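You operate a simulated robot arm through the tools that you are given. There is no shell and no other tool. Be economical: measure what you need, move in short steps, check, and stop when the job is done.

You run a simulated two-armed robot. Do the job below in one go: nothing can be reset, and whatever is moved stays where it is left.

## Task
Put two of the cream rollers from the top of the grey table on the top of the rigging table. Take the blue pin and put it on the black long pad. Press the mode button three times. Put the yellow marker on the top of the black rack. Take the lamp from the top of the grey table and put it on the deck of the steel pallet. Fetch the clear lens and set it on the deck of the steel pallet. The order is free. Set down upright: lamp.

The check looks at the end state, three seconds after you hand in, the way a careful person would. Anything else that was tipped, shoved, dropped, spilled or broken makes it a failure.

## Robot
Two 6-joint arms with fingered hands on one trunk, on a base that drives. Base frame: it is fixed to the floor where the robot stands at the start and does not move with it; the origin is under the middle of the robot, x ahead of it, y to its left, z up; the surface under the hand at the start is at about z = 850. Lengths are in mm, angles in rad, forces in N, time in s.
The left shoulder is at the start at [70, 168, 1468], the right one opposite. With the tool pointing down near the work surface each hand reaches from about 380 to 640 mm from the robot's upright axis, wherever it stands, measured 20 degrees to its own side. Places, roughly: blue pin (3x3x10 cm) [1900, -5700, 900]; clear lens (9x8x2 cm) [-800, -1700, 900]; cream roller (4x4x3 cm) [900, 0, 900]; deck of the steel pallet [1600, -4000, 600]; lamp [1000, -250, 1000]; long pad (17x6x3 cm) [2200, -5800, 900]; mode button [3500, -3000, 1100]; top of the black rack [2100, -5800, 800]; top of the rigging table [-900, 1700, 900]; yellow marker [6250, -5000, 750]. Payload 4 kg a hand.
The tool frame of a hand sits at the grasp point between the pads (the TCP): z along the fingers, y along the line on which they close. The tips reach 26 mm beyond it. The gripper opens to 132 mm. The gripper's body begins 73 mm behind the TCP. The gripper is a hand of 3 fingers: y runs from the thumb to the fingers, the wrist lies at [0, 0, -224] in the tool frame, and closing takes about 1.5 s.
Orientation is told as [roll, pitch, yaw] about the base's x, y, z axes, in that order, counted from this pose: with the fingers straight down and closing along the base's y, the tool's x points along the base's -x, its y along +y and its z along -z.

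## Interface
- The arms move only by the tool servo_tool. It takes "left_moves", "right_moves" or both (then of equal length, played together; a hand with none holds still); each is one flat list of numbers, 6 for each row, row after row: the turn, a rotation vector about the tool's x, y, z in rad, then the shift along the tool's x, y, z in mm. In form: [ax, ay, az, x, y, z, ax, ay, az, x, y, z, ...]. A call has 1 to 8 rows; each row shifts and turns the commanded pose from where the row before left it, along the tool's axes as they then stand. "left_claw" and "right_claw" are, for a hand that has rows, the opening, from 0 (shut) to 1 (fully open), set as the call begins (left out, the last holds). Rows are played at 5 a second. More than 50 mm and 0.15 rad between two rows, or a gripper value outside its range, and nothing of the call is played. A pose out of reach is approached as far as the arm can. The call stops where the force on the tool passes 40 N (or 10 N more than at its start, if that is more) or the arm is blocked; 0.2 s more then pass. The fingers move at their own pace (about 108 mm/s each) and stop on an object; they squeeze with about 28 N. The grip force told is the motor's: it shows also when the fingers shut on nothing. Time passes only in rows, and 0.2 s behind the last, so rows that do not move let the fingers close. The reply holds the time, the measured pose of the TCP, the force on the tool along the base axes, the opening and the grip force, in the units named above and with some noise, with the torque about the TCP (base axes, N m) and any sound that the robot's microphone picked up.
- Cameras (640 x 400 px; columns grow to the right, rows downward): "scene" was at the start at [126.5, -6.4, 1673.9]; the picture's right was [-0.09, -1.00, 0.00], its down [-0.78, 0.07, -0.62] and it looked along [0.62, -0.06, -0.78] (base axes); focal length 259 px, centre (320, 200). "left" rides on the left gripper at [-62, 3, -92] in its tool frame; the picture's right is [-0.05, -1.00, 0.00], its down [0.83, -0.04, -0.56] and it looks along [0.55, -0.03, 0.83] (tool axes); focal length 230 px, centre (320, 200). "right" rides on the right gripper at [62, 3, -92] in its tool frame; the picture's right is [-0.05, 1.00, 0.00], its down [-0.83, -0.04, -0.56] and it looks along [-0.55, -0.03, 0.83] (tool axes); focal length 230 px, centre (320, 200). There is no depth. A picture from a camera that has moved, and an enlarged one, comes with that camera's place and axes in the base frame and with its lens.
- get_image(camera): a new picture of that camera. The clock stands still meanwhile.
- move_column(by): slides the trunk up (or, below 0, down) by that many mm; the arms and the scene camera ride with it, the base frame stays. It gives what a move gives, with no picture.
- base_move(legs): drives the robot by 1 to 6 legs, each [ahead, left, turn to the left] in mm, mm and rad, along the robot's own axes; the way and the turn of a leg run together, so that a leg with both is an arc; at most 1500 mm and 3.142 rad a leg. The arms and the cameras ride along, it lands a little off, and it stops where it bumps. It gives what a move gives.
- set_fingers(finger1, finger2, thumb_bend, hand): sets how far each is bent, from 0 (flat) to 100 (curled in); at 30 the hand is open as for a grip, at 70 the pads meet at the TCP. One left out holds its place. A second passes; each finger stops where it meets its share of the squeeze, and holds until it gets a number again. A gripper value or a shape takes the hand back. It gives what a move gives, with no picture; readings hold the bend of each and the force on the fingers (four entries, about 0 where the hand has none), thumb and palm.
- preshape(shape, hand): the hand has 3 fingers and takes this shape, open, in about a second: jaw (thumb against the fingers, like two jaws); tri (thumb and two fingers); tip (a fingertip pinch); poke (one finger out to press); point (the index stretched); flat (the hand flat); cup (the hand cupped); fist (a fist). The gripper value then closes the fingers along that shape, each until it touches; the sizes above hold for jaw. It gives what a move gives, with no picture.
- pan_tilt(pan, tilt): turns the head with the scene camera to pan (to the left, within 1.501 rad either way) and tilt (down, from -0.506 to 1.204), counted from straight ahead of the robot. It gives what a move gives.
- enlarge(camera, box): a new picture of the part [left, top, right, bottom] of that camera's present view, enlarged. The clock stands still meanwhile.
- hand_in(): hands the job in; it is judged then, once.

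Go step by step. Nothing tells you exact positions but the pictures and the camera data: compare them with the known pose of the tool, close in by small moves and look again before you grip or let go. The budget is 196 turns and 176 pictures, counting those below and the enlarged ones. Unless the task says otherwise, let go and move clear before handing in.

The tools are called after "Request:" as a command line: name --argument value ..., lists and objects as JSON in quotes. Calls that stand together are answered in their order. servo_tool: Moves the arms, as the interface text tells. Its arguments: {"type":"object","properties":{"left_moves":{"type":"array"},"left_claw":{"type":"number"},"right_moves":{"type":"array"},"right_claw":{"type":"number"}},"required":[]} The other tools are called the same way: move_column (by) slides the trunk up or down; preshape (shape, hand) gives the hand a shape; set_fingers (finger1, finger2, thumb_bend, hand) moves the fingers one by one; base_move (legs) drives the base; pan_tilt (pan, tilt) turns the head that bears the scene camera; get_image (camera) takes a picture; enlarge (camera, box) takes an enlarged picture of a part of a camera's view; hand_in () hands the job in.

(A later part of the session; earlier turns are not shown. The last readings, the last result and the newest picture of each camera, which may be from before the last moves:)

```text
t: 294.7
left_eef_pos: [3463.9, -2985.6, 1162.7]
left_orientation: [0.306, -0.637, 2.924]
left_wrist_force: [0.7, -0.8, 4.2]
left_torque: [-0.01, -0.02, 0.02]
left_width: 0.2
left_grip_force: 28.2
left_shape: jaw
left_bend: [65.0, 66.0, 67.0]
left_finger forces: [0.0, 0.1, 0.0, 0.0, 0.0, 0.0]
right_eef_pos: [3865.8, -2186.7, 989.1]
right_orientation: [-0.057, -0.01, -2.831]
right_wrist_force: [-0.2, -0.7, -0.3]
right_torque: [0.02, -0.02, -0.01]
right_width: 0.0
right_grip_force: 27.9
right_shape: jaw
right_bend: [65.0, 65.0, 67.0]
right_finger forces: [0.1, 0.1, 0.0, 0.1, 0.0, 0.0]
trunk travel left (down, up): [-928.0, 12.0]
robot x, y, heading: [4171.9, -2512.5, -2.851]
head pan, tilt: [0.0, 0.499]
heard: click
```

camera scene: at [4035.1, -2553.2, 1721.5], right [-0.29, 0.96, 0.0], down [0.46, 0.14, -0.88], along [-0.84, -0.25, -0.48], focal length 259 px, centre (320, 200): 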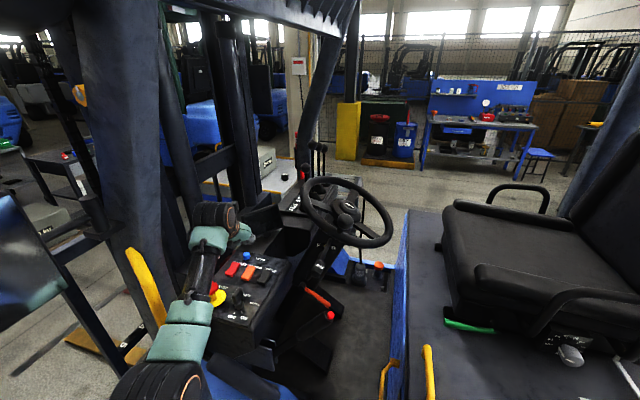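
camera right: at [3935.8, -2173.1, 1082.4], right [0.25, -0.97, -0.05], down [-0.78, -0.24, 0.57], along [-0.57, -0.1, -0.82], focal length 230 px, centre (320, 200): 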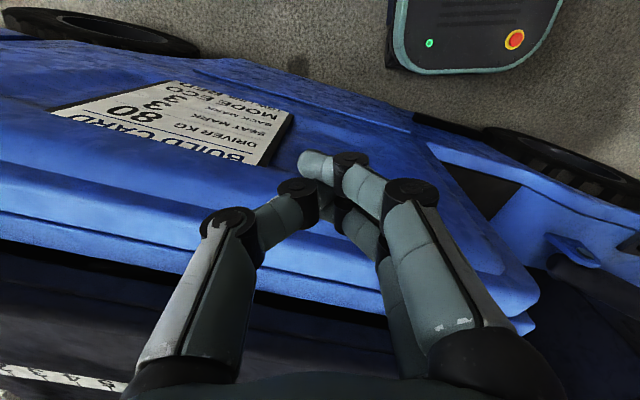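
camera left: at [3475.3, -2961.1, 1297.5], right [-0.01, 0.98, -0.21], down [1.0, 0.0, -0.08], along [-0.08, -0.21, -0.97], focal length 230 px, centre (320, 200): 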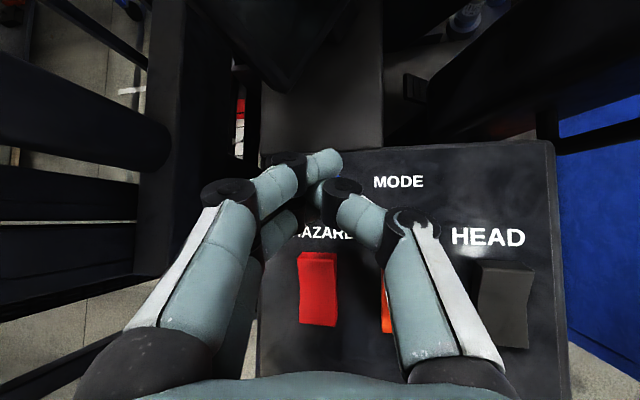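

Second click; release is silent. Third press now, then I'll lift clear.

Request:
servo_tool --left_moves '[0, 0, 0, -3.6, 1.5, -4.6, 0, 0, 0, -3.6, 1.5, -4.6]'

Request:
servo_tool --left_moves '[0, 0, 0, 3.6, -1.5, 4.6, 0, 0, 0, 3.6, -1.5, 4.6]'

```text
t: 295.3
left_eef_pos: [3461.7, -2986.0, 1172.9]
left_orientation: [0.303, -0.633, 2.93]
left_wrist_force: [0.1, 0.2, 0.6]
left_torque: [0.0, 0.0, 0.0]
left_width: 0.0
left_grip_force: 27.8
left_shape: jaw
left_bend: [65.0, 66.0, 67.0]
left_finger forces: [0.0, 0.0, 0.1, 0.1, 0.0, 0.1]
right_eef_pos: [3864.6, -2186.6, 990.4]
right_orientation: [-0.056, -0.01, -2.832]
right_wrist_force: [-0.8, -0.2, -1.0]
right_torque: [-0.01, 0.02, 0.0]
right_width: 0.0
right_grip_force: 27.9
right_shape: jaw
right_bend: [65.0, 65.0, 67.0]
right_finger forces: [0.0, 0.0, 0.0, 0.1, 0.1, 0.0]
trunk travel left (down, up): [-928.0, 12.0]
robot x, y, heading: [4169.0, -2515.2, -2.846]
head pan, tilt: [0.0, 0.499]
```

```text
t: 295.9
left_eef_pos: [3461.9, -2985.8, 1162.7]
left_orientation: [0.308, -0.637, 2.925]
left_wrist_force: [-0.1, 1.3, 3.1]
left_torque: [0.0, -0.02, 0.0]
left_width: 0.2
left_grip_force: 27.9
left_shape: jaw
left_bend: [65.0, 66.0, 67.0]
left_finger forces: [0.0, 0.0, 0.0, 0.0, 0.0, 0.1]
right_eef_pos: [3866.4, -2185.6, 988.4]
right_orientation: [-0.055, -0.011, -2.831]
right_wrist_force: [-0.6, 0.0, 0.0]
right_torque: [0.02, 0.0, -0.04]
right_width: 0.0
right_grip_force: 28.4
right_shape: jaw
right_bend: [65.0, 65.0, 67.0]
right_finger forces: [0.0, 0.1, 0.0, 0.1, 0.0, 0.0]
trunk travel left (down, up): [-928.0, 12.0]
robot x, y, heading: [4173.7, -2514.8, -2.846]
head pan, tilt: [0.0, 0.499]
heard: click
```

Three clicks in total. I'll lift clear and retrace the way out.

Request:
servo_tool --left_moves '[0, 0, 0, -17.8, 7.5, -23, 0, 0, 0, -17.8, 7.5, -23, 0, 0, 0, -17.8, 7.5, -23, 0, 0, -0.133, 0, 0, 0, 0, 0, -0.133, 0, 0, 0, 0, 0, -0.134, 0, 0, 0]'

Request:
servo_tool --left_moves '[0, 0, 0, 33, -15, -27.7, 0, 0, 0, 33, -15, -27.7, 0, 0, 0, 33, -15, -27.7, 0, 0, 0, 33, -15, -27.7]'

Request:
get_image --camera "left"

Request:
enlarge --camera "scene" --box '[190, 170, 350, 280]'

```text
t: 297.3
left_eef_pos: [3463.0, -2986.1, 1249.4]
left_orientation: [-0.012, -0.693, -2.848]
left_wrist_force: [1.4, 0.7, 0.4]
left_torque: [-0.01, 0.05, -0.02]
left_width: 0.0
left_grip_force: 27.8
left_shape: jaw
left_bend: [65.0, 66.0, 67.0]
left_finger forces: [0.1, 0.0, 0.0, 0.0, 0.0, 0.0]
right_eef_pos: [3865.4, -2186.7, 988.8]
right_orientation: [-0.055, -0.011, -2.831]
right_wrist_force: [0.5, 0.3, -0.5]
right_torque: [0.0, -0.03, -0.01]
right_width: 0.2
right_grip_force: 27.9
right_shape: jaw
right_bend: [65.0, 65.0, 67.0]
right_finger forces: [0.1, 0.0, 0.0, 0.1, 0.0, 0.0]
trunk travel left (down, up): [-928.0, 12.0]
robot x, y, heading: [4169.9, -2511.0, -2.849]
head pan, tilt: [0.0, 0.499]
```

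```text
t: 298.3
left_eef_pos: [3616.2, -2879.2, 1258.1]
left_orientation: [-0.009, -0.698, -2.852]
left_wrist_force: [0.3, 0.5, -0.3]
left_torque: [-0.03, 0.05, 0.02]
left_width: 0.0
left_grip_force: 27.6
left_shape: jaw
left_bend: [65.0, 66.0, 67.0]
left_finger forces: [0.1, 0.1, 0.0, 0.0, 0.1, 0.0]
right_eef_pos: [3867.6, -2185.2, 987.9]
right_orientation: [-0.053, -0.01, -2.832]
right_wrist_force: [-0.1, 0.1, -0.2]
right_torque: [-0.04, -0.01, 0.0]
right_width: 0.1
right_grip_force: 28.3
right_shape: jaw
right_bend: [65.0, 65.0, 67.0]
right_finger forces: [0.0, 0.1, 0.1, 0.0, 0.0, 0.0]
trunk travel left (down, up): [-928.0, 12.0]
robot x, y, heading: [4166.9, -2512.3, -2.849]
head pan, tilt: [0.0, 0.499]
```

```text
69 pictures are left
camera left: at [3628.7, -2880.3, 1367.4], right [-0.32, 0.95, 0.04], down [0.94, 0.32, -0.11], along [-0.11, 0.0, -0.99], focal length 230 px, centre (320, 200)
```

left: 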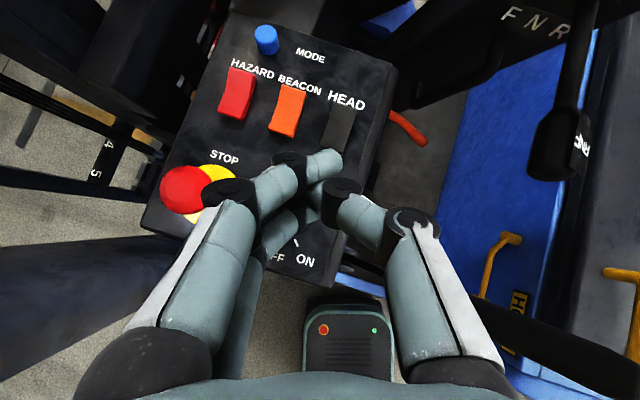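

```text
3.64 times, centred on (270, 225) of scene
camera zoom: at [4036.9, -2551.0, 1721.8], right [-0.29, 0.96, 0.0], down [0.46, 0.14, -0.88], along [-0.84, -0.25, -0.48], focal length 940 px, centre (502, 109)
```

zoom: 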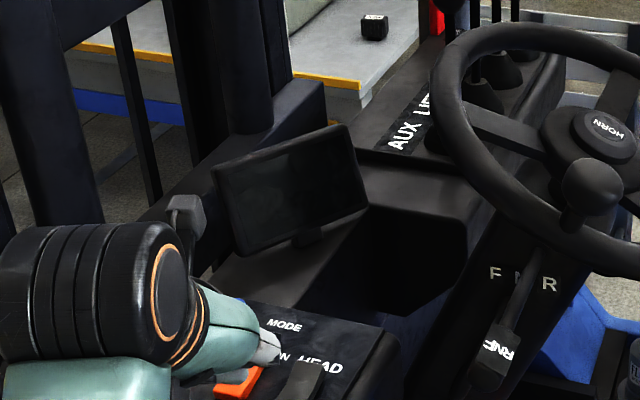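

All switches look untouched. I'll back straight out, restore the hands and look towards the yellow marker's place.

Request:
base_move --legs '[[-600, 0, 0]]'

Request:
servo_tool --left_moves '[0, 0.14, 0, 20, 0, 20, 0, 0.14, 0, 20, 0, 20, 0, 0.14, 0, 20, 0, 20, 0, 0.14, 0, 20, 0, 20, 0, 0.138, 0, 20, 0, 20, 0, 0, 0, 20, 0, 40, 0, 0, 0, 20, 0, 40]' --left_claw 0.3

Request:
servo_tool --right_moves '[0, 0, 0, -30, 30, 0, 0, 0, 0, -30, 30, 0, 0, 0, 0, -30, 35, 0, 0, 0, 0, -30, 35, 0, 0, 0, 0, -30, 35, 0, 0, 0, 0, -30, 30, 0]' --right_claw 1

Request:
base_move --legs '[[0, 0, 1.65]]'

Request:
pan_tilt --pan 0.1 --tilt 0.2

Request:
get_image --camera "scene"

```text
t: 301.8
left_eef_pos: [4203.1, -2697.6, 1255.7]
left_orientation: [-0.01, -0.694, -2.867]
left_wrist_force: [0.2, -0.3, -0.3]
left_torque: [-0.03, 0.0, -0.03]
left_width: 0.1
left_grip_force: 27.6
left_shape: jaw
left_bend: [65.0, 66.0, 67.0]
left_finger forces: [0.0, 0.1, 0.0, 0.1, 0.1, 0.0]
right_eef_pos: [4467.4, -2006.8, 988.6]
right_orientation: [-0.056, -0.009, -2.848]
right_wrist_force: [-0.3, -0.2, 0.5]
right_torque: [0.01, -0.01, -0.02]
right_width: 0.1
right_grip_force: 27.9
right_shape: jaw
right_bend: [65.0, 65.0, 67.0]
right_finger forces: [0.1, 0.0, 0.0, 0.1, 0.1, 0.0]
trunk travel left (down, up): [-928.0, 12.0]
robot x, y, heading: [4769.5, -2335.9, -2.865]
head pan, tilt: [0.0, 0.499]
```

```text
t: 303.4
left_eef_pos: [4295.5, -2673.2, 1045.3]
left_orientation: [-0.008, 0.003, -2.874]
left_wrist_force: [1.2, -0.2, -0.4]
left_torque: [0.05, 0.01, 0.02]
left_width: 39.2
left_grip_force: 0.0
left_shape: jaw
left_bend: [73.0, 73.0, 70.0]
left_finger forces: [0.0, 0.1, 0.0, 0.1, 0.0, 0.0]
right_eef_pos: [4468.7, -2007.1, 989.5]
right_orientation: [-0.056, -0.011, -2.85]
right_wrist_force: [1.0, 0.0, 0.3]
right_torque: [-0.02, -0.04, -0.04]
right_width: 0.0
right_grip_force: 27.9
right_shape: jaw
right_bend: [65.0, 65.0, 67.0]
right_finger forces: [0.0, 0.0, 0.0, 0.1, 0.1, 0.0]
trunk travel left (down, up): [-928.0, 12.0]
robot x, y, heading: [4765.1, -2339.0, -2.864]
head pan, tilt: [0.0, 0.499]
```

```text
t: 304.8
left_eef_pos: [4293.5, -2672.6, 1044.8]
left_orientation: [-0.009, 0.002, -2.875]
left_wrist_force: [0.0, 0.7, -1.0]
left_torque: [-0.05, 0.01, -0.02]
left_width: 39.2
left_grip_force: 0.1
left_shape: jaw
left_bend: [73.0, 73.0, 70.0]
left_finger forces: [0.1, 0.0, 0.0, 0.1, 0.0, 0.0]
right_eef_pos: [4349.1, -2246.1, 979.0]
right_orientation: [-0.059, -0.008, -2.847]
right_wrist_force: [0.1, -0.6, 0.3]
right_torque: [0.02, -0.05, -0.02]
right_width: 132.0
right_grip_force: 0.0
right_shape: jaw
right_bend: [30.0, 30.0, 30.0]
right_finger forces: [0.0, 0.0, 0.0, 0.0, 0.0, 0.1]
trunk travel left (down, up): [-928.0, 12.0]
robot x, y, heading: [4762.3, -2339.2, -2.869]
head pan, tilt: [0.0, 0.499]
```

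```text
t: 309.2
left_eef_pos: [5134.6, -2784.7, 1045.7]
left_orientation: [-0.008, 0.003, -1.23]
left_wrist_force: [0.0, 0.1, 1.1]
left_torque: [0.01, -0.01, 0.03]
left_width: 39.4
left_grip_force: 0.0
left_shape: jaw
left_bend: [73.0, 73.0, 70.0]
left_finger forces: [0.1, 0.0, 0.0, 0.1, 0.0, 0.0]
right_eef_pos: [4705.0, -2759.6, 979.3]
right_orientation: [-0.057, -0.01, -1.2]
right_wrist_force: [0.1, 0.4, 0.2]
right_torque: [-0.02, 0.0, 0.02]
right_width: 132.1
right_grip_force: 0.1
right_shape: jaw
right_bend: [30.0, 30.0, 30.0]
right_finger forces: [0.0, 0.1, 0.0, 0.0, 0.0, 0.2]
trunk travel left (down, up): [-928.0, 12.0]
robot x, y, heading: [4766.5, -2337.3, -1.227]
head pan, tilt: [0.0, 0.499]
```

```text
t: 310.0
left_eef_pos: [5134.0, -2785.8, 1044.0]
left_orientation: [-0.008, 0.001, -1.232]
left_wrist_force: [0.3, -0.5, 0.0]
left_torque: [-0.01, 0.02, 0.0]
left_width: 39.2
left_grip_force: 0.1
left_shape: jaw
left_bend: [73.0, 73.0, 70.0]
left_finger forces: [0.0, 0.0, 0.0, 0.0, 0.0, 0.0]
right_eef_pos: [4704.7, -2761.2, 979.4]
right_orientation: [-0.056, -0.011, -1.201]
right_wrist_force: [-0.7, 0.0, -0.4]
right_torque: [0.01, 0.0, 0.0]
right_width: 132.2
right_grip_force: 0.1
right_shape: jaw
right_bend: [30.0, 30.0, 30.0]
right_finger forces: [0.0, 0.0, 0.1, 0.0, 0.0, 0.1]
trunk travel left (down, up): [-928.0, 12.0]
robot x, y, heading: [4765.9, -2335.2, -1.22]
head pan, tilt: [0.099, 0.201]
```

```text
67 pictures are left
camera scene: at [4825.3, -2468.9, 1749.2], right [-0.9, -0.43, 0.0], down [-0.09, 0.18, -0.98], along [0.43, -0.88, -0.2], focal length 259 px, centre (320, 200)
```

scene: 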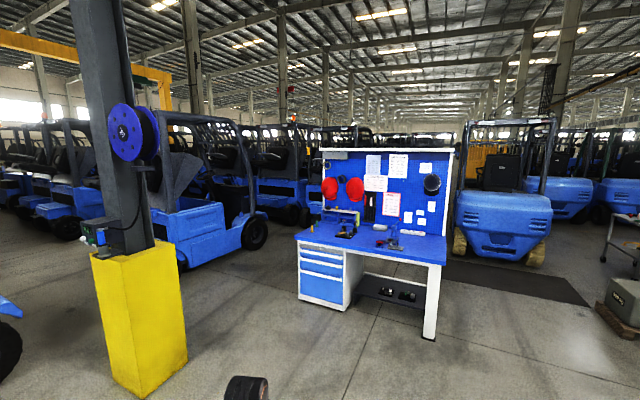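

The workbench spans x≈4780–6240 with its front edge at y≈−4810. I'll enlarge to find the yellow marker.

Request:
enlarge --camera "scene" --box '[285, 170, 460, 280]'

Request:
base_move --legs '[[0, 0, -0.35], [1100, 1000, 0], [400, 0, 0]]'

Request:
pan_tilt --pan 0 --tilt 0.6

Request:
get_image --camera "scene"

```text
3.64 times, centred on (372, 225) of scene
camera zoom: at [4825.3, -2468.9, 1749.2], right [-0.9, -0.43, 0.0], down [-0.09, 0.18, -0.98], along [0.43, -0.88, -0.2], focal length 940 px, centre (129, 109)
```

zoom: 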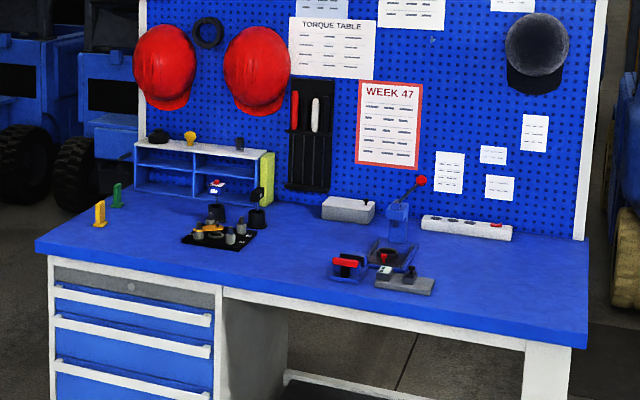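

```text
t: 320.6
left_eef_pos: [5944.8, -4392.0, 1046.1]
left_orientation: [-0.008, 0.001, -1.597]
left_wrist_force: [1.1, -0.3, -1.1]
left_torque: [0.0, 0.02, -0.05]
left_width: 39.3
left_grip_force: 0.1
left_shape: jaw
left_bend: [73.0, 73.0, 70.0]
left_finger forces: [0.0, 0.1, 0.0, 0.1, 0.0, 0.0]
right_eef_pos: [5553.4, -4214.5, 979.5]
right_orientation: [-0.057, -0.01, -1.569]
right_wrist_force: [-0.4, 0.0, -0.1]
right_torque: [0.0, 0.01, -0.03]
right_width: 132.1
right_grip_force: 0.0
right_shape: jaw
right_bend: [30.0, 30.0, 30.0]
right_finger forces: [0.0, 0.0, 0.1, 0.0, 0.0, 0.1]
trunk travel left (down, up): [-928.0, 12.0]
robot x, y, heading: [5760.2, -3845.6, -1.587]
head pan, tilt: [0.099, 0.201]
```

```text
t: 321.4
left_eef_pos: [5945.6, -4393.6, 1043.2]
left_orientation: [-0.008, 0.004, -1.596]
left_wrist_force: [-0.4, -0.2, 0.8]
left_torque: [-0.04, -0.01, -0.01]
left_width: 39.1
left_grip_force: 0.0
left_shape: jaw
left_bend: [73.0, 73.0, 70.0]
left_finger forces: [0.1, 0.1, 0.0, 0.1, 0.0, 0.0]
right_eef_pos: [5552.2, -4216.2, 979.6]
right_orientation: [-0.055, -0.009, -1.569]
right_wrist_force: [-0.3, -0.5, 0.4]
right_torque: [-0.01, -0.01, 0.0]
right_width: 132.0
right_grip_force: 0.2
right_shape: jaw
right_bend: [30.0, 30.0, 30.0]
right_finger forces: [0.1, 0.1, 0.1, 0.0, 0.1, 0.0]
trunk travel left (down, up): [-928.0, 12.0]
robot x, y, heading: [5765.6, -3844.8, -1.586]
head pan, tilt: [0.0, 0.6]
```

```text
65 pictures are left
camera scene: at [5760.2, -3983.8, 1712.5], right [-1.0, 0.02, 0.0], down [0.01, 0.56, -0.83], along [-0.01, -0.83, -0.56], focal length 259 px, centre (320, 200)
```

scene: 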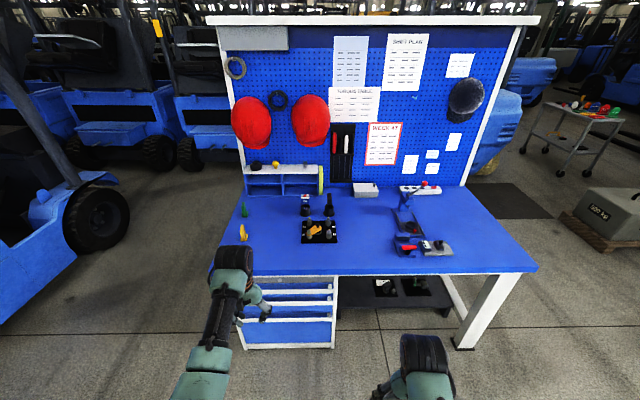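

The yellow marker stands at the left of the bench near [6180,-5040], with a green one behind it. I'll drive up with the left hand over it and look down.

Request:
base_move --legs '[[0, 0, 0.015], [0, 215, 0], [610, 0, 0]]'

Request:
servo_tool --left_moves '[0, 0, 0, 0, 0, 0, 0, 0, 0, 0, 0, 0, 0, 0, 0, 0, 0, 0, 0, 0, 0, 0, 0, 0]' --left_claw 1

Request:
get_image --camera "left"

Request:
pan_tilt --pan 0.35 --tilt 0.8

Request:
get_image --camera "scene"

```text
t: 326.4
left_eef_pos: [6174.7, -4992.3, 1045.9]
left_orientation: [-0.01, 0.002, -1.577]
left_wrist_force: [0.2, 0.4, -0.3]
left_torque: [-0.01, -0.02, -0.02]
left_width: 39.4
left_grip_force: 0.0
left_shape: jaw
left_bend: [73.0, 73.0, 70.0]
left_finger forces: [0.0, 0.1, 0.0, 0.0, 0.1, 0.0]
right_eef_pos: [5778.7, -4823.5, 979.4]
right_orientation: [-0.055, -0.012, -1.549]
right_wrist_force: [0.3, 0.2, -0.4]
right_torque: [-0.04, 0.02, -0.02]
right_width: 132.0
right_grip_force: 0.1
right_shape: jaw
right_bend: [30.0, 30.0, 30.0]
right_finger forces: [0.0, 0.1, 0.0, 0.1, 0.0, 0.0]
trunk travel left (down, up): [-928.0, 12.0]
robot x, y, heading: [5981.0, -4448.0, -1.561]
head pan, tilt: [0.0, 0.6]
```

```text
t: 327.4
left_eef_pos: [6175.3, -4993.1, 1045.0]
left_orientation: [-0.009, 0.004, -1.576]
left_wrist_force: [0.2, 1.1, -0.8]
left_torque: [-0.01, 0.03, 0.03]
left_width: 132.1
left_grip_force: 0.1
left_shape: jaw
left_bend: [30.0, 30.0, 30.0]
left_finger forces: [0.0, 0.0, 0.0, 0.0, 0.0, 0.1]
right_eef_pos: [5779.7, -4823.1, 979.1]
right_orientation: [-0.056, -0.007, -1.552]
right_wrist_force: [0.4, -0.1, 0.3]
right_torque: [0.03, -0.01, -0.03]
right_width: 132.0
right_grip_force: 0.0
right_shape: jaw
right_bend: [30.0, 30.0, 30.0]
right_finger forces: [0.0, 0.0, 0.0, 0.1, 0.1, 0.0]
trunk travel left (down, up): [-928.0, 12.0]
robot x, y, heading: [5985.3, -4449.2, -1.567]
head pan, tilt: [0.0, 0.6]
```

```text
64 pictures are left
camera left: at [6179.5, -5055.8, 1137.2], right [-1.0, -0.05, 0.01], down [-0.03, 0.83, 0.56], along [-0.03, 0.56, -0.83], focal length 230 px, centre (320, 200)
```

left: 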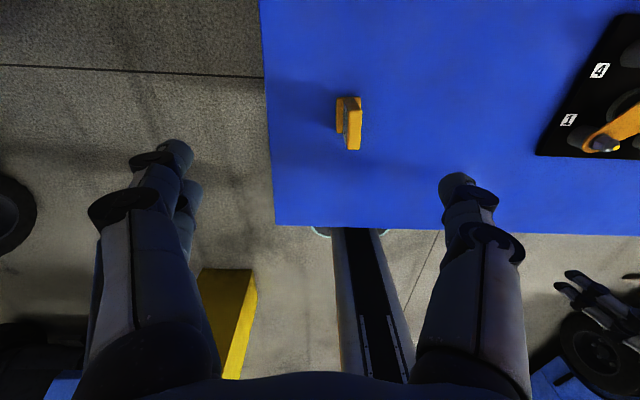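

```text
t: 328.3
left_eef_pos: [6176.2, -4993.6, 1044.5]
left_orientation: [-0.009, 0.004, -1.575]
left_wrist_force: [-1.3, -0.6, -1.0]
left_torque: [-0.02, 0.04, 0.01]
left_width: 132.0
left_grip_force: 0.1
left_shape: jaw
left_bend: [30.0, 30.0, 30.0]
left_finger forces: [0.0, 0.0, 0.0, 0.0, 0.1, 0.1]
right_eef_pos: [5780.2, -4824.4, 978.9]
right_orientation: [-0.056, -0.01, -1.549]
right_wrist_force: [0.7, 0.3, 0.1]
right_torque: [-0.01, 0.0, 0.02]
right_width: 132.0
right_grip_force: 0.0
right_shape: jaw
right_bend: [30.0, 30.0, 30.0]
right_finger forces: [0.0, 0.1, 0.1, 0.1, 0.1, 0.0]
trunk travel left (down, up): [-928.0, 12.0]
robot x, y, heading: [5978.4, -4443.8, -1.572]
head pan, tilt: [0.351, 0.799]
```

```text
63 pictures are left
camera scene: at [6010.1, -4573.9, 1695.7], right [-0.94, -0.35, 0.0], down [-0.25, 0.67, -0.7], along [0.24, -0.65, -0.72], focal length 259 px, centre (320, 200)
```

scene: 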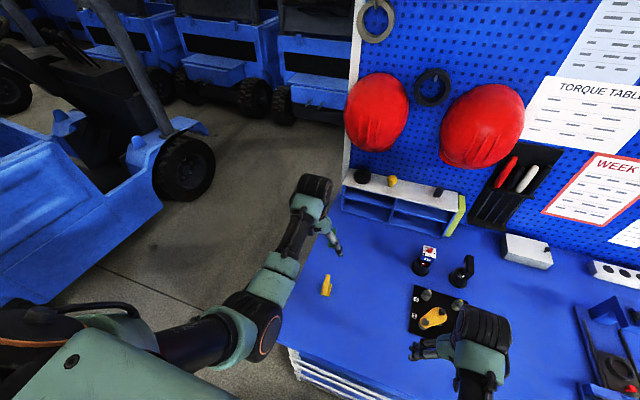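

Request:
enlarge --camera "left" --box '[290, 70, 410, 170]'

Request:
enlarge --camera "scene" --box '[290, 240, 370, 310]'

```text
4.00 times, centred on (350, 120) of left
camera zoom: at [6179.6, -5055.7, 1137.2], right [-1.0, -0.05, 0.01], down [-0.03, 0.83, 0.56], along [-0.03, 0.56, -0.83], focal length 920 px, centre (200, 520)
```

zoom: 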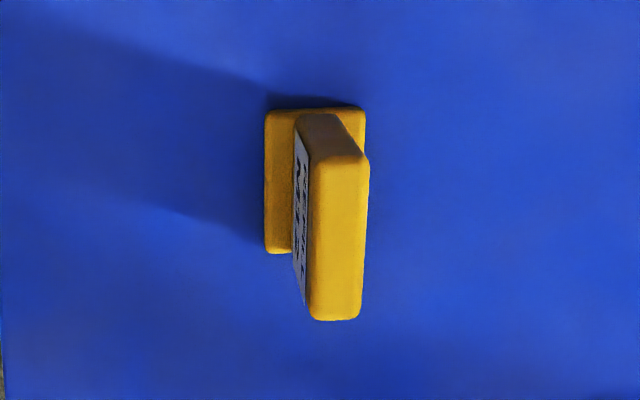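

```text
5.71 times, centred on (330, 275) of scene
camera zoom: at [6010.1, -4573.9, 1695.7], right [-0.94, -0.35, 0.0], down [-0.25, 0.67, -0.7], along [0.24, -0.65, -0.72], focal length 1478 px, centre (263, -229)
```

zoom: 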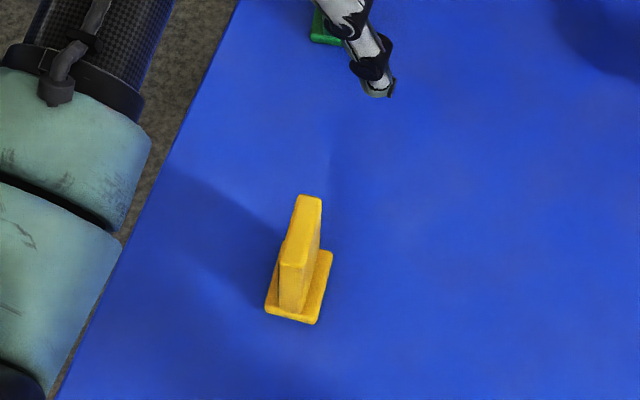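

The marker has a foot and an upright plate about 20 mm thick, centre about [6131,-4970]. I'll shift the base 46 mm right, lower the trunk 110 mm and look again.

Request:
base_move --legs '[[-25, -46, 0]]'

Request:
move_column --by -110

Request:
get_image --camera "left"

```text
t: 329.2
left_eef_pos: [6138.5, -4972.2, 1041.3]
left_orientation: [-0.013, 0.008, -1.574]
left_wrist_force: [-0.2, -0.2, 0.0]
left_torque: [0.04, 0.1, 0.01]
left_width: 131.9
left_grip_force: 0.0
left_shape: jaw
left_bend: [30.0, 30.0, 30.0]
left_finger forces: [0.1, 0.1, 0.0, 0.1, 0.0, 0.1]
right_eef_pos: [5742.0, -4803.4, 979.0]
right_orientation: [-0.061, -0.005, -1.549]
right_wrist_force: [0.8, 0.4, 0.3]
right_torque: [0.03, 0.06, 0.0]
right_width: 132.1
right_grip_force: 0.0
right_shape: jaw
right_bend: [30.0, 30.0, 30.0]
right_finger forces: [0.0, 0.0, 0.0, 0.1, 0.0, 0.1]
trunk travel left (down, up): [-928.0, 12.0]
robot x, y, heading: [5936.5, -4422.2, -1.563]
head pan, tilt: [0.351, 0.799]
```

```text
t: 330.6
left_eef_pos: [6130.8, -4968.6, 935.6]
left_orientation: [-0.006, 0.003, -1.574]
left_wrist_force: [0.5, 0.1, 0.0]
left_torque: [-0.01, 0.0, 0.0]
left_width: 131.8
left_grip_force: 0.1
left_shape: jaw
left_bend: [30.0, 30.0, 30.0]
left_finger forces: [0.0, 0.1, 0.0, 0.0, 0.0, 0.1]
right_eef_pos: [5735.1, -4800.4, 868.8]
right_orientation: [-0.055, -0.01, -1.549]
right_wrist_force: [0.5, -0.2, 0.1]
right_torque: [-0.02, 0.02, 0.0]
right_width: 132.0
right_grip_force: 0.0
right_shape: jaw
right_bend: [30.0, 30.0, 30.0]
right_finger forces: [0.0, 0.1, 0.1, 0.1, 0.0, 0.0]
trunk travel left (down, up): [-818.0, 122.0]
robot x, y, heading: [5936.4, -4426.3, -1.565]
head pan, tilt: [0.351, 0.799]
```

```text
60 pictures are left
camera left: at [6136.2, -5031.0, 1027.6], right [-1.0, -0.05, 0.01], down [-0.04, 0.83, 0.56], along [-0.03, 0.56, -0.83], focal length 230 px, centre (320, 200)
```

left: 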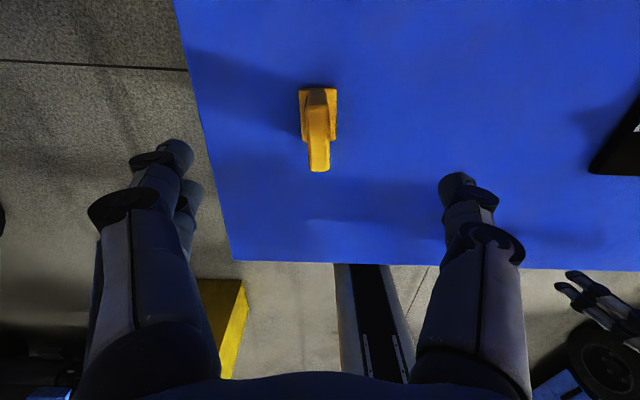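

Request:
servo_tool --left_moves '[0, 0, 0, 0, 0, 40, 0, 0, 0, 0, 0, 40, 0, 0, 0, 0, 0, 20]' --left_claw 1

Request:
get_image --camera "left"

```text
t: 331.4
left_eef_pos: [6131.8, -4967.6, 833.4]
left_orientation: [-0.008, 0.002, -1.573]
left_wrist_force: [-0.7, -0.6, 0.9]
left_torque: [0.04, -0.02, -0.01]
left_width: 131.6
left_grip_force: 0.0
left_shape: jaw
left_bend: [30.0, 30.0, 30.0]
left_finger forces: [0.0, 0.0, 0.0, 0.1, 0.0, 0.0]
right_eef_pos: [5735.2, -4801.0, 870.2]
right_orientation: [-0.056, -0.011, -1.548]
right_wrist_force: [-0.1, -0.6, 0.4]
right_torque: [0.05, -0.02, 0.0]
right_width: 132.1
right_grip_force: 0.1
right_shape: jaw
right_bend: [30.0, 30.0, 30.0]
right_finger forces: [0.0, 0.0, 0.1, 0.0, 0.0, 0.1]
trunk travel left (down, up): [-818.0, 122.0]
robot x, y, heading: [5936.3, -4425.4, -1.57]
head pan, tilt: [0.351, 0.799]
```

```text
59 pictures are left
camera left: at [6136.8, -5030.0, 926.4], right [-1.0, -0.05, 0.01], down [-0.04, 0.83, 0.56], along [-0.03, 0.56, -0.83], focal length 230 px, centre (320, 200)
```

left: 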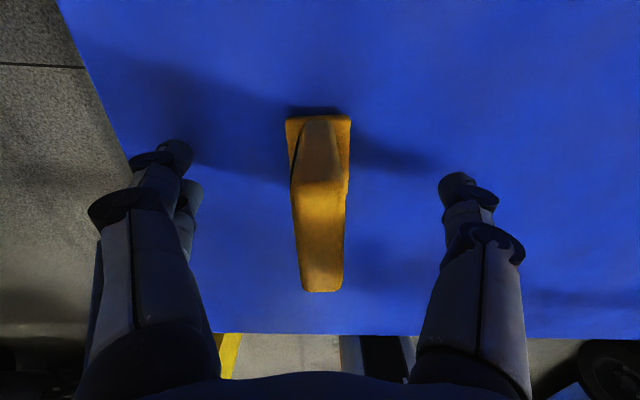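

Well centred. Down 12 mm and close.

Request:
servo_tool --left_moves '[0, 0, 0, 0, 0, 11, 0, 0, 0, 0, 0, 0]'

Request:
servo_tool --left_moves '[0, 0, 0, 0, 0, 0, 0, 0, 0, 0, 0, 0, 0, 0, 0, 0, 0, 0, 0, 0, 0, 0, 0, 0, 0, 0, 0, 0, 0, 0, 0, 0, 0, 0, 0, 0, 0, 0, 0, 0, 0, 0]' --left_claw 0

Request:
get_image --camera "left"

```text
t: 332.0
left_eef_pos: [6132.0, -4967.8, 825.4]
left_orientation: [-0.007, 0.003, -1.574]
left_wrist_force: [-0.5, 1.0, 2.7]
left_torque: [0.0, -0.18, 0.02]
left_width: 132.0
left_grip_force: 0.0
left_shape: jaw
left_bend: [30.0, 30.0, 30.0]
left_finger forces: [1.4, 1.3, 0.0, 0.0, 0.2, 0.0]
right_eef_pos: [5736.5, -4800.3, 869.2]
right_orientation: [-0.054, -0.009, -1.547]
right_wrist_force: [0.2, -0.2, 0.1]
right_torque: [0.01, 0.02, 0.02]
right_width: 132.0
right_grip_force: 0.0
right_shape: jaw
right_bend: [30.0, 30.0, 30.0]
right_finger forces: [0.0, 0.0, 0.0, 0.1, 0.0, 0.1]
trunk travel left (down, up): [-818.0, 122.0]
robot x, y, heading: [5937.1, -4427.7, -1.567]
head pan, tilt: [0.351, 0.799]
```

```text
t: 333.6
left_eef_pos: [6131.3, -4968.2, 829.1]
left_orientation: [-0.007, -0.008, -1.574]
left_wrist_force: [-0.3, -3.4, 32.2]
left_torque: [-0.03, 0.04, 0.02]
left_width: 30.5
left_grip_force: 28.0
left_shape: jaw
left_bend: [73.0, 73.0, 75.0]
left_finger forces: [14.6, 14.9, 0.0, 0.0, 51.4, 0.1]
right_eef_pos: [5735.5, -4797.7, 870.3]
right_orientation: [-0.054, -0.012, -1.548]
right_wrist_force: [-0.5, 0.3, -0.5]
right_torque: [-0.01, -0.03, -0.02]
right_width: 132.2
right_grip_force: 0.0
right_shape: jaw
right_bend: [30.0, 30.0, 30.0]
right_finger forces: [0.1, 0.0, 0.1, 0.0, 0.1, 0.0]
trunk travel left (down, up): [-818.0, 122.0]
robot x, y, heading: [5937.5, -4424.9, -1.562]
head pan, tilt: [0.351, 0.799]
```

```text
58 pictures are left
camera left: at [6135.2, -5029.5, 922.2], right [-1.0, -0.05, 0.01], down [-0.04, 0.83, 0.55], along [-0.03, 0.55, -0.84], focal length 230 px, centre (320, 200)
```

left: 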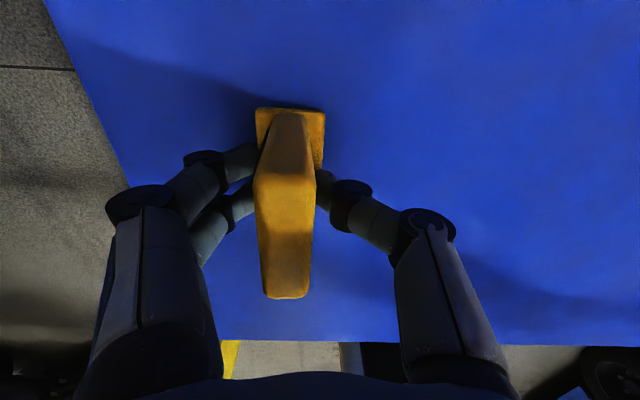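

Request:
servo_tool --left_moves '[0, 0, 0, 0, 0, -20, 0, 0, 0, 0, 0, -30]' --left_claw 0

Request:
get_image --camera "left"

Request:
enlarge --camera "scene" --box '[270, 200, 390, 300]'

```text
t: 334.2
left_eef_pos: [6131.1, -4963.7, 873.8]
left_orientation: [-0.005, 0.006, -1.573]
left_wrist_force: [-0.1, 0.2, -0.8]
left_torque: [-0.01, 0.01, -0.03]
left_width: 25.5
left_grip_force: 28.0
left_shape: jaw
left_bend: [74.0, 74.0, 71.0]
left_finger forces: [10.3, 10.5, 0.1, 0.0, 23.7, 0.0]
right_eef_pos: [5735.4, -4799.8, 869.1]
right_orientation: [-0.056, -0.01, -1.547]
right_wrist_force: [-0.6, 0.4, 0.1]
right_torque: [0.02, -0.02, -0.03]
right_width: 132.0
right_grip_force: 0.0
right_shape: jaw
right_bend: [30.0, 30.0, 30.0]
right_finger forces: [0.0, 0.0, 0.0, 0.0, 0.1, 0.0]
trunk travel left (down, up): [-818.0, 122.0]
robot x, y, heading: [5935.7, -4428.1, -1.57]
head pan, tilt: [0.351, 0.799]
```

```text
57 pictures are left
camera left: at [6135.1, -5027.4, 965.8], right [-1.0, -0.05, 0.01], down [-0.04, 0.83, 0.56], along [-0.03, 0.56, -0.83], focal length 230 px, centre (320, 200)
```

left: 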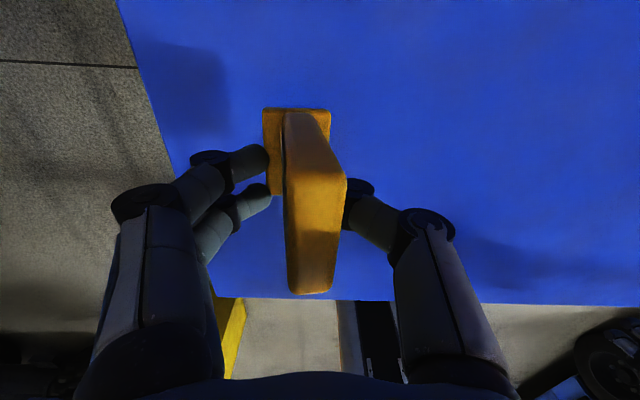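

```text
4.00 times, centred on (330, 250) of scene
camera zoom: at [5965.1, -4547.9, 1585.6], right [-0.94, -0.35, 0.0], down [-0.25, 0.67, -0.7], along [0.24, -0.65, -0.72], focal length 1034 px, centre (280, 0)
```

zoom: 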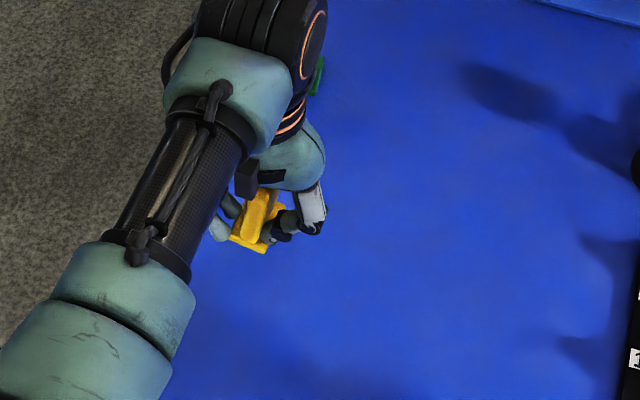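

Lifted, but gripped on the foot's edge and a bit tilted. I'll set it back down, and re-grip higher on the upright plate.

Request:
servo_tool --left_moves '[0, 0, 0, 0, 0, 30, 0, 0, 0, 0, 0, 17]' --left_claw 0

Request:
servo_tool --left_moves '[0, 0, 0, 0, 0, 0, 0, 0, 0, 0, 0, 0, 0, 0, 0, 0, 0, 0, 0, 0, 0, 0, 0, 0]' --left_claw 1

Request:
servo_tool --left_moves '[0, 0, 0, 0, 0, -20, 0, 0, 0, 0, 0, 0]'

Request:
get_image --camera "left"

```text
t: 334.8
left_eef_pos: [6130.9, -4967.1, 830.5]
left_orientation: [-0.004, -0.007, -1.574]
left_wrist_force: [1.5, -2.6, 14.1]
left_torque: [-0.02, 0.0, -0.05]
left_width: 26.6
left_grip_force: 27.7
left_shape: jaw
left_bend: [74.0, 74.0, 73.0]
left_finger forces: [12.9, 13.0, 0.1, 0.1, 35.5, 0.0]
right_eef_pos: [5735.9, -4799.5, 870.3]
right_orientation: [-0.052, -0.012, -1.549]
right_wrist_force: [0.0, -0.2, 0.2]
right_torque: [-0.01, -0.03, -0.03]
right_width: 131.7
right_grip_force: 0.1
right_shape: jaw
right_bend: [30.0, 30.0, 30.0]
right_finger forces: [0.0, 0.0, 0.0, 0.0, 0.0, 0.0]
trunk travel left (down, up): [-818.0, 122.0]
robot x, y, heading: [5934.2, -4422.8, -1.569]
head pan, tilt: [0.351, 0.799]
```

```text
t: 335.8
left_eef_pos: [6130.7, -4965.5, 827.4]
left_orientation: [-0.007, 0.002, -1.574]
left_wrist_force: [0.4, 0.2, -0.4]
left_torque: [-0.01, 0.0, 0.0]
left_width: 131.9
left_grip_force: 0.2
left_shape: jaw
left_bend: [30.0, 30.0, 30.0]
left_finger forces: [0.0, 0.0, 0.1, 0.0, 0.1, 0.1]
right_eef_pos: [5736.1, -4800.4, 869.2]
right_orientation: [-0.056, -0.011, -1.549]
right_wrist_force: [0.4, -0.5, -0.7]
right_torque: [-0.02, -0.02, -0.02]
right_width: 131.9
right_grip_force: 0.1
right_shape: jaw
right_bend: [30.0, 30.0, 30.0]
right_finger forces: [0.1, 0.1, 0.0, 0.0, 0.1, 0.0]
trunk travel left (down, up): [-818.0, 122.0]
robot x, y, heading: [5939.8, -4423.9, -1.569]
head pan, tilt: [0.351, 0.799]
```

```text
t: 336.4
left_eef_pos: [6131.7, -4967.1, 847.1]
left_orientation: [-0.009, 0.004, -1.575]
left_wrist_force: [-0.3, 0.8, 0.0]
left_torque: [-0.05, -0.03, -0.02]
left_width: 131.8
left_grip_force: 0.0
left_shape: jaw
left_bend: [30.0, 30.0, 30.0]
left_finger forces: [0.0, 0.1, 0.0, 0.1, 0.0, 0.0]
right_eef_pos: [5737.1, -4800.8, 868.9]
right_orientation: [-0.054, -0.011, -1.549]
right_wrist_force: [0.2, -0.2, 0.4]
right_torque: [-0.03, 0.02, -0.03]
right_width: 132.1
right_grip_force: 0.0
right_shape: jaw
right_bend: [30.0, 30.0, 30.0]
right_finger forces: [0.0, 0.1, 0.0, 0.0, 0.0, 0.0]
trunk travel left (down, up): [-818.0, 122.0]
robot x, y, heading: [5937.1, -4424.9, -1.566]
head pan, tilt: [0.351, 0.799]
```

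```text
55 pictures are left
camera left: at [6135.7, -5029.0, 940.0], right [-1.0, -0.05, 0.01], down [-0.04, 0.83, 0.56], along [-0.03, 0.56, -0.83], focal length 230 px, centre (320, 200)
```

left: 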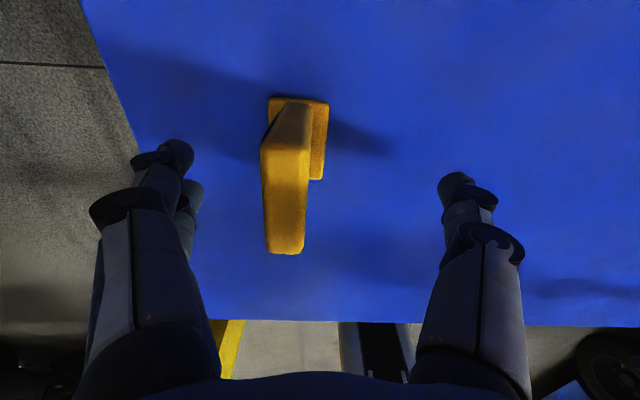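

Standing upright again, 16 mm off. I'll recentre and close at this height.

Request:
servo_tool --left_moves '[0, 0, 0, 0, 16, 0, 0, 0, 0, 0, 0, 0]' --left_claw 1

Request:
servo_tool --left_moves '[0, 0, 0, 0, 0, 0, 0, 0, 0, 0, 0, 0, 0, 0, 0, 0, 0, 0, 0, 0, 0, 0, 0, 0, 0, 0, 0, 0, 0, 0, 0, 0, 0, 0, 0, 0, 0, 0, 0, 0, 0, 0]' --left_claw 0

Request:
servo_tool --left_moves '[0, 0, 0, 0, 0, -20, 0, 0, 0, 0, 0, -40, 0, 0, 0, 0, 0, -40]'

Request:
get_image --camera "left"

```text
t: 337.0
left_eef_pos: [6147.4, -4966.6, 848.2]
left_orientation: [-0.006, 0.004, -1.576]
left_wrist_force: [-0.4, -0.8, 0.5]
left_torque: [-0.04, 0.0, 0.0]
left_width: 132.0
left_grip_force: 0.1
left_shape: jaw
left_bend: [30.0, 30.0, 30.0]
left_finger forces: [0.0, 0.0, 0.1, 0.0, 0.0, 0.1]
right_eef_pos: [5736.0, -4801.3, 868.8]
right_orientation: [-0.055, -0.011, -1.547]
right_wrist_force: [-0.4, -0.1, 0.2]
right_torque: [0.0, 0.04, -0.03]
right_width: 132.3
right_grip_force: 0.0
right_shape: jaw
right_bend: [30.0, 30.0, 30.0]
right_finger forces: [0.1, 0.0, 0.0, 0.1, 0.2, 0.0]
trunk travel left (down, up): [-818.0, 122.0]
robot x, y, heading: [5934.2, -4425.9, -1.567]
head pan, tilt: [0.351, 0.799]
```

```text
t: 338.6
left_eef_pos: [6147.4, -4968.1, 848.2]
left_orientation: [-0.008, 0.003, -1.574]
left_wrist_force: [-0.1, 0.3, -0.3]
left_torque: [0.01, 0.01, 0.0]
left_width: 10.7
left_grip_force: 28.0
left_shape: jaw
left_bend: [71.0, 72.0, 70.0]
left_finger forces: [12.6, 12.4, 0.0, 0.0, 25.1, 0.1]
right_eef_pos: [5736.0, -4800.5, 869.5]
right_orientation: [-0.056, -0.01, -1.547]
right_wrist_force: [-0.4, 0.1, 0.0]
right_torque: [-0.02, -0.01, 0.02]
right_width: 131.9
right_grip_force: 0.1
right_shape: jaw
right_bend: [30.0, 30.0, 30.0]
right_finger forces: [0.1, 0.0, 0.0, 0.0, 0.1, 0.0]
trunk travel left (down, up): [-818.0, 122.0]
robot x, y, heading: [5937.7, -4422.8, -1.568]
head pan, tilt: [0.351, 0.799]
```

```text
t: 339.4
left_eef_pos: [6148.8, -4966.9, 948.9]
left_orientation: [-0.006, 0.004, -1.573]
left_wrist_force: [1.0, -0.7, -0.7]
left_torque: [-0.02, -0.02, 0.0]
left_width: 10.7
left_grip_force: 27.9
left_shape: jaw
left_bend: [71.0, 72.0, 70.0]
left_finger forces: [12.5, 12.5, 0.0, 0.0, 25.0, 0.0]
right_eef_pos: [5735.6, -4800.1, 869.0]
right_orientation: [-0.055, -0.01, -1.547]
right_wrist_force: [0.5, -0.6, -0.7]
right_torque: [0.01, -0.01, 0.04]
right_width: 132.1
right_grip_force: 0.0
right_shape: jaw
right_bend: [30.0, 30.0, 30.0]
right_finger forces: [0.0, 0.1, 0.1, 0.0, 0.0, 0.1]
trunk travel left (down, up): [-818.0, 122.0]
robot x, y, heading: [5936.4, -4423.1, -1.567]
head pan, tilt: [0.351, 0.799]
```

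```text
54 pictures are left
camera left: at [6152.2, -5029.6, 1040.4], right [-1.0, -0.05, 0.01], down [-0.04, 0.83, 0.56], along [-0.03, 0.56, -0.83], focal length 230 px, centre (320, 200)
```

left: 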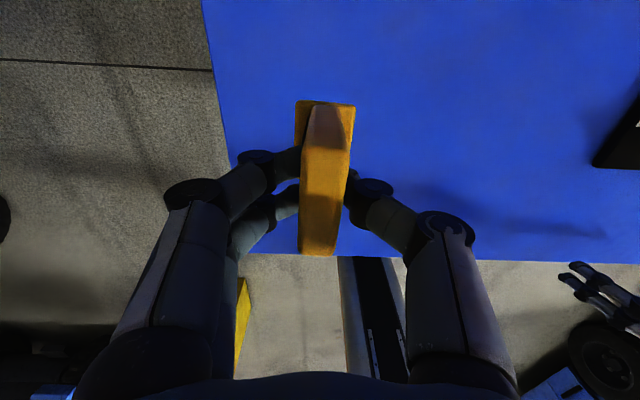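

The marker is held upright. Next I'll drive to the black rack by a corridor at y≈−4950, south of the fork tips.

Request:
base_move --legs '[[-260, 0, 0], [0, -1400, 0], [0, -350, 0], [770, 0, 0]]'

Request:
pan_tilt --pan -1.2 --tilt 0.35

Request:
get_image --camera "scene"

```text
t: 353.6
left_eef_pos: [4344.0, -5461.1, 948.5]
left_orientation: [-0.006, 0.001, -1.596]
left_wrist_force: [0.4, 0.8, -0.3]
left_torque: [-0.01, 0.01, 0.02]
left_width: 10.8
left_grip_force: 27.8
left_shape: jaw
left_bend: [71.0, 72.0, 70.0]
left_finger forces: [12.6, 12.5, 0.0, 0.1, 25.0, 0.0]
right_eef_pos: [3935.6, -5286.0, 870.1]
right_orientation: [-0.054, -0.01, -1.571]
right_wrist_force: [-0.1, -0.8, -0.5]
right_torque: [-0.02, -0.01, 0.01]
right_width: 132.1
right_grip_force: 0.1
right_shape: jaw
right_bend: [30.0, 30.0, 30.0]
right_finger forces: [0.0, 0.0, 0.0, 0.1, 0.0, 0.1]
trunk travel left (down, up): [-818.0, 122.0]
robot x, y, heading: [4144.5, -4913.7, -1.592]
head pan, tilt: [0.351, 0.799]
```

```text
t: 355.2
left_eef_pos: [4343.8, -5462.7, 948.1]
left_orientation: [-0.008, 0.004, -1.596]
left_wrist_force: [0.5, -0.4, -1.1]
left_torque: [0.01, -0.02, 0.0]
left_width: 10.7
left_grip_force: 28.2
left_shape: jaw
left_bend: [71.0, 72.0, 70.0]
left_finger forces: [12.6, 12.5, 0.0, 0.0, 25.1, 0.0]
right_eef_pos: [3936.6, -5286.3, 869.4]
right_orientation: [-0.053, -0.011, -1.572]
right_wrist_force: [-0.1, -1.3, -0.4]
right_torque: [0.02, 0.03, 0.03]
right_width: 132.2
right_grip_force: 0.0
right_shape: jaw
right_bend: [30.0, 30.0, 30.0]
right_finger forces: [0.1, 0.0, 0.0, 0.1, 0.1, 0.0]
trunk travel left (down, up): [-818.0, 122.0]
robot x, y, heading: [4146.9, -4917.4, -1.59]
head pan, tilt: [-1.201, 0.351]
```

```text
53 pictures are left
camera scene: at [4058.0, -4996.8, 1625.3], right [-0.35, 0.94, 0.0], down [0.32, 0.12, -0.94], along [-0.88, -0.32, -0.34], focal length 259 px, centre (320, 200)
```

scene: 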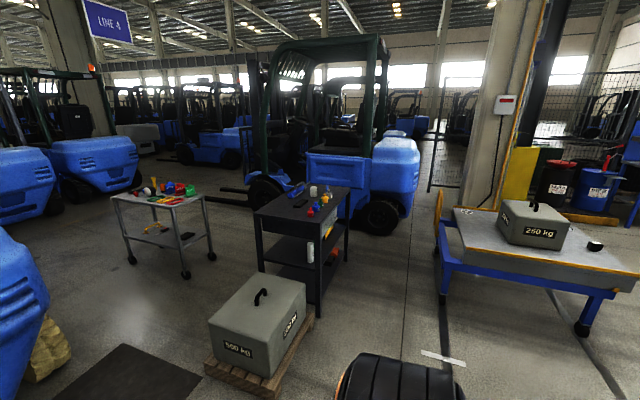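

The black rack is visible (top approx x 1600–2590, y −5565…−6150). I'll enlarge its top.

Request:
enlarge --camera "scene" --box '[245, 170, 365, 245]'

Request:
base_move --legs '[[0, -1000, 0.02], [0, -950, 0]]'

Request:
pan_tilt --pan 0 --tilt 0.6

Request:
get_image --camera "scene"

```text
5.33 times, centred on (305, 208) of scene
camera zoom: at [4058.0, -4996.8, 1625.3], right [-0.35, 0.94, 0.0], down [0.32, 0.12, -0.94], along [-0.88, -0.32, -0.34], focal length 1379 px, centre (400, 160)
```

zoom: 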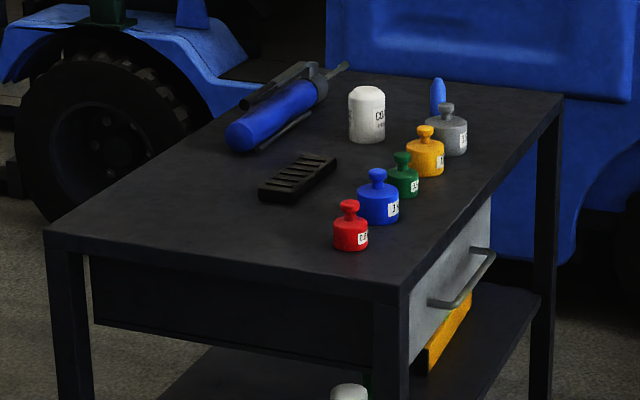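

```text
t: 365.0
left_eef_pos: [2405.7, -5499.0, 947.9]
left_orientation: [-0.008, 0.004, -1.543]
left_wrist_force: [-0.6, 1.0, 0.1]
left_torque: [-0.01, 0.0, 0.01]
left_width: 10.6
left_grip_force: 28.3
left_shape: jaw
left_bend: [71.0, 72.0, 70.0]
left_finger forces: [12.5, 12.5, 0.0, 0.0, 25.0, 0.1]
right_eef_pos: [1987.2, -5345.9, 869.3]
right_orientation: [-0.056, -0.01, -1.518]
right_wrist_force: [-0.1, -0.7, 0.1]
right_torque: [0.01, 0.01, 0.01]
right_width: 131.9
right_grip_force: 0.0
right_shape: jaw
right_bend: [30.0, 30.0, 30.0]
right_finger forces: [0.0, 0.1, 0.0, 0.0, 0.0, 0.0]
trunk travel left (down, up): [-818.0, 122.0]
robot x, y, heading: [2173.4, -4965.5, -1.531]
head pan, tilt: [-1.201, 0.351]
```

```text
t: 366.4
left_eef_pos: [2405.3, -5499.7, 947.5]
left_orientation: [-0.007, 0.003, -1.543]
left_wrist_force: [-0.6, 0.7, -0.5]
left_torque: [-0.01, -0.04, 0.01]
left_width: 10.6
left_grip_force: 27.8
left_shape: jaw
left_bend: [71.0, 72.0, 70.0]
left_finger forces: [12.6, 12.4, 0.0, 0.0, 24.9, 0.0]
right_eef_pos: [1987.9, -5346.0, 869.7]
right_orientation: [-0.054, -0.009, -1.517]
right_wrist_force: [0.4, -0.1, 0.4]
right_torque: [0.01, -0.01, -0.03]
right_width: 132.1
right_grip_force: 0.1
right_shape: jaw
right_bend: [30.0, 30.0, 30.0]
right_finger forces: [0.0, 0.0, 0.0, 0.0, 0.0, 0.0]
trunk travel left (down, up): [-818.0, 122.0]
robot x, y, heading: [2178.5, -4965.3, -1.535]
head pan, tilt: [0.0, 0.6]
```

```text
51 pictures are left
camera scene: at [2182.5, -5101.8, 1602.5], right [-1.0, -0.04, 0.0], down [-0.02, 0.56, -0.83], along [0.03, -0.82, -0.56], focal length 259 px, centre (320, 200)
```

scene: 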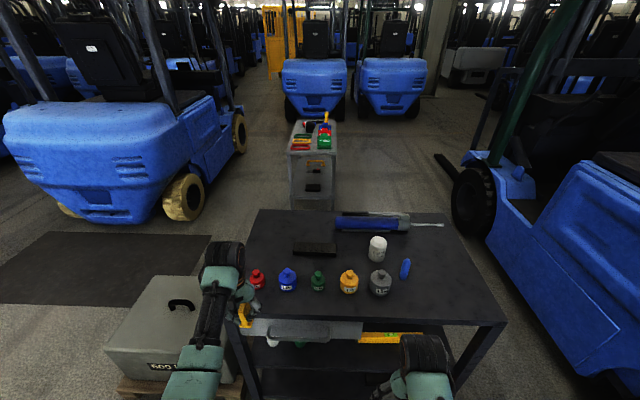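

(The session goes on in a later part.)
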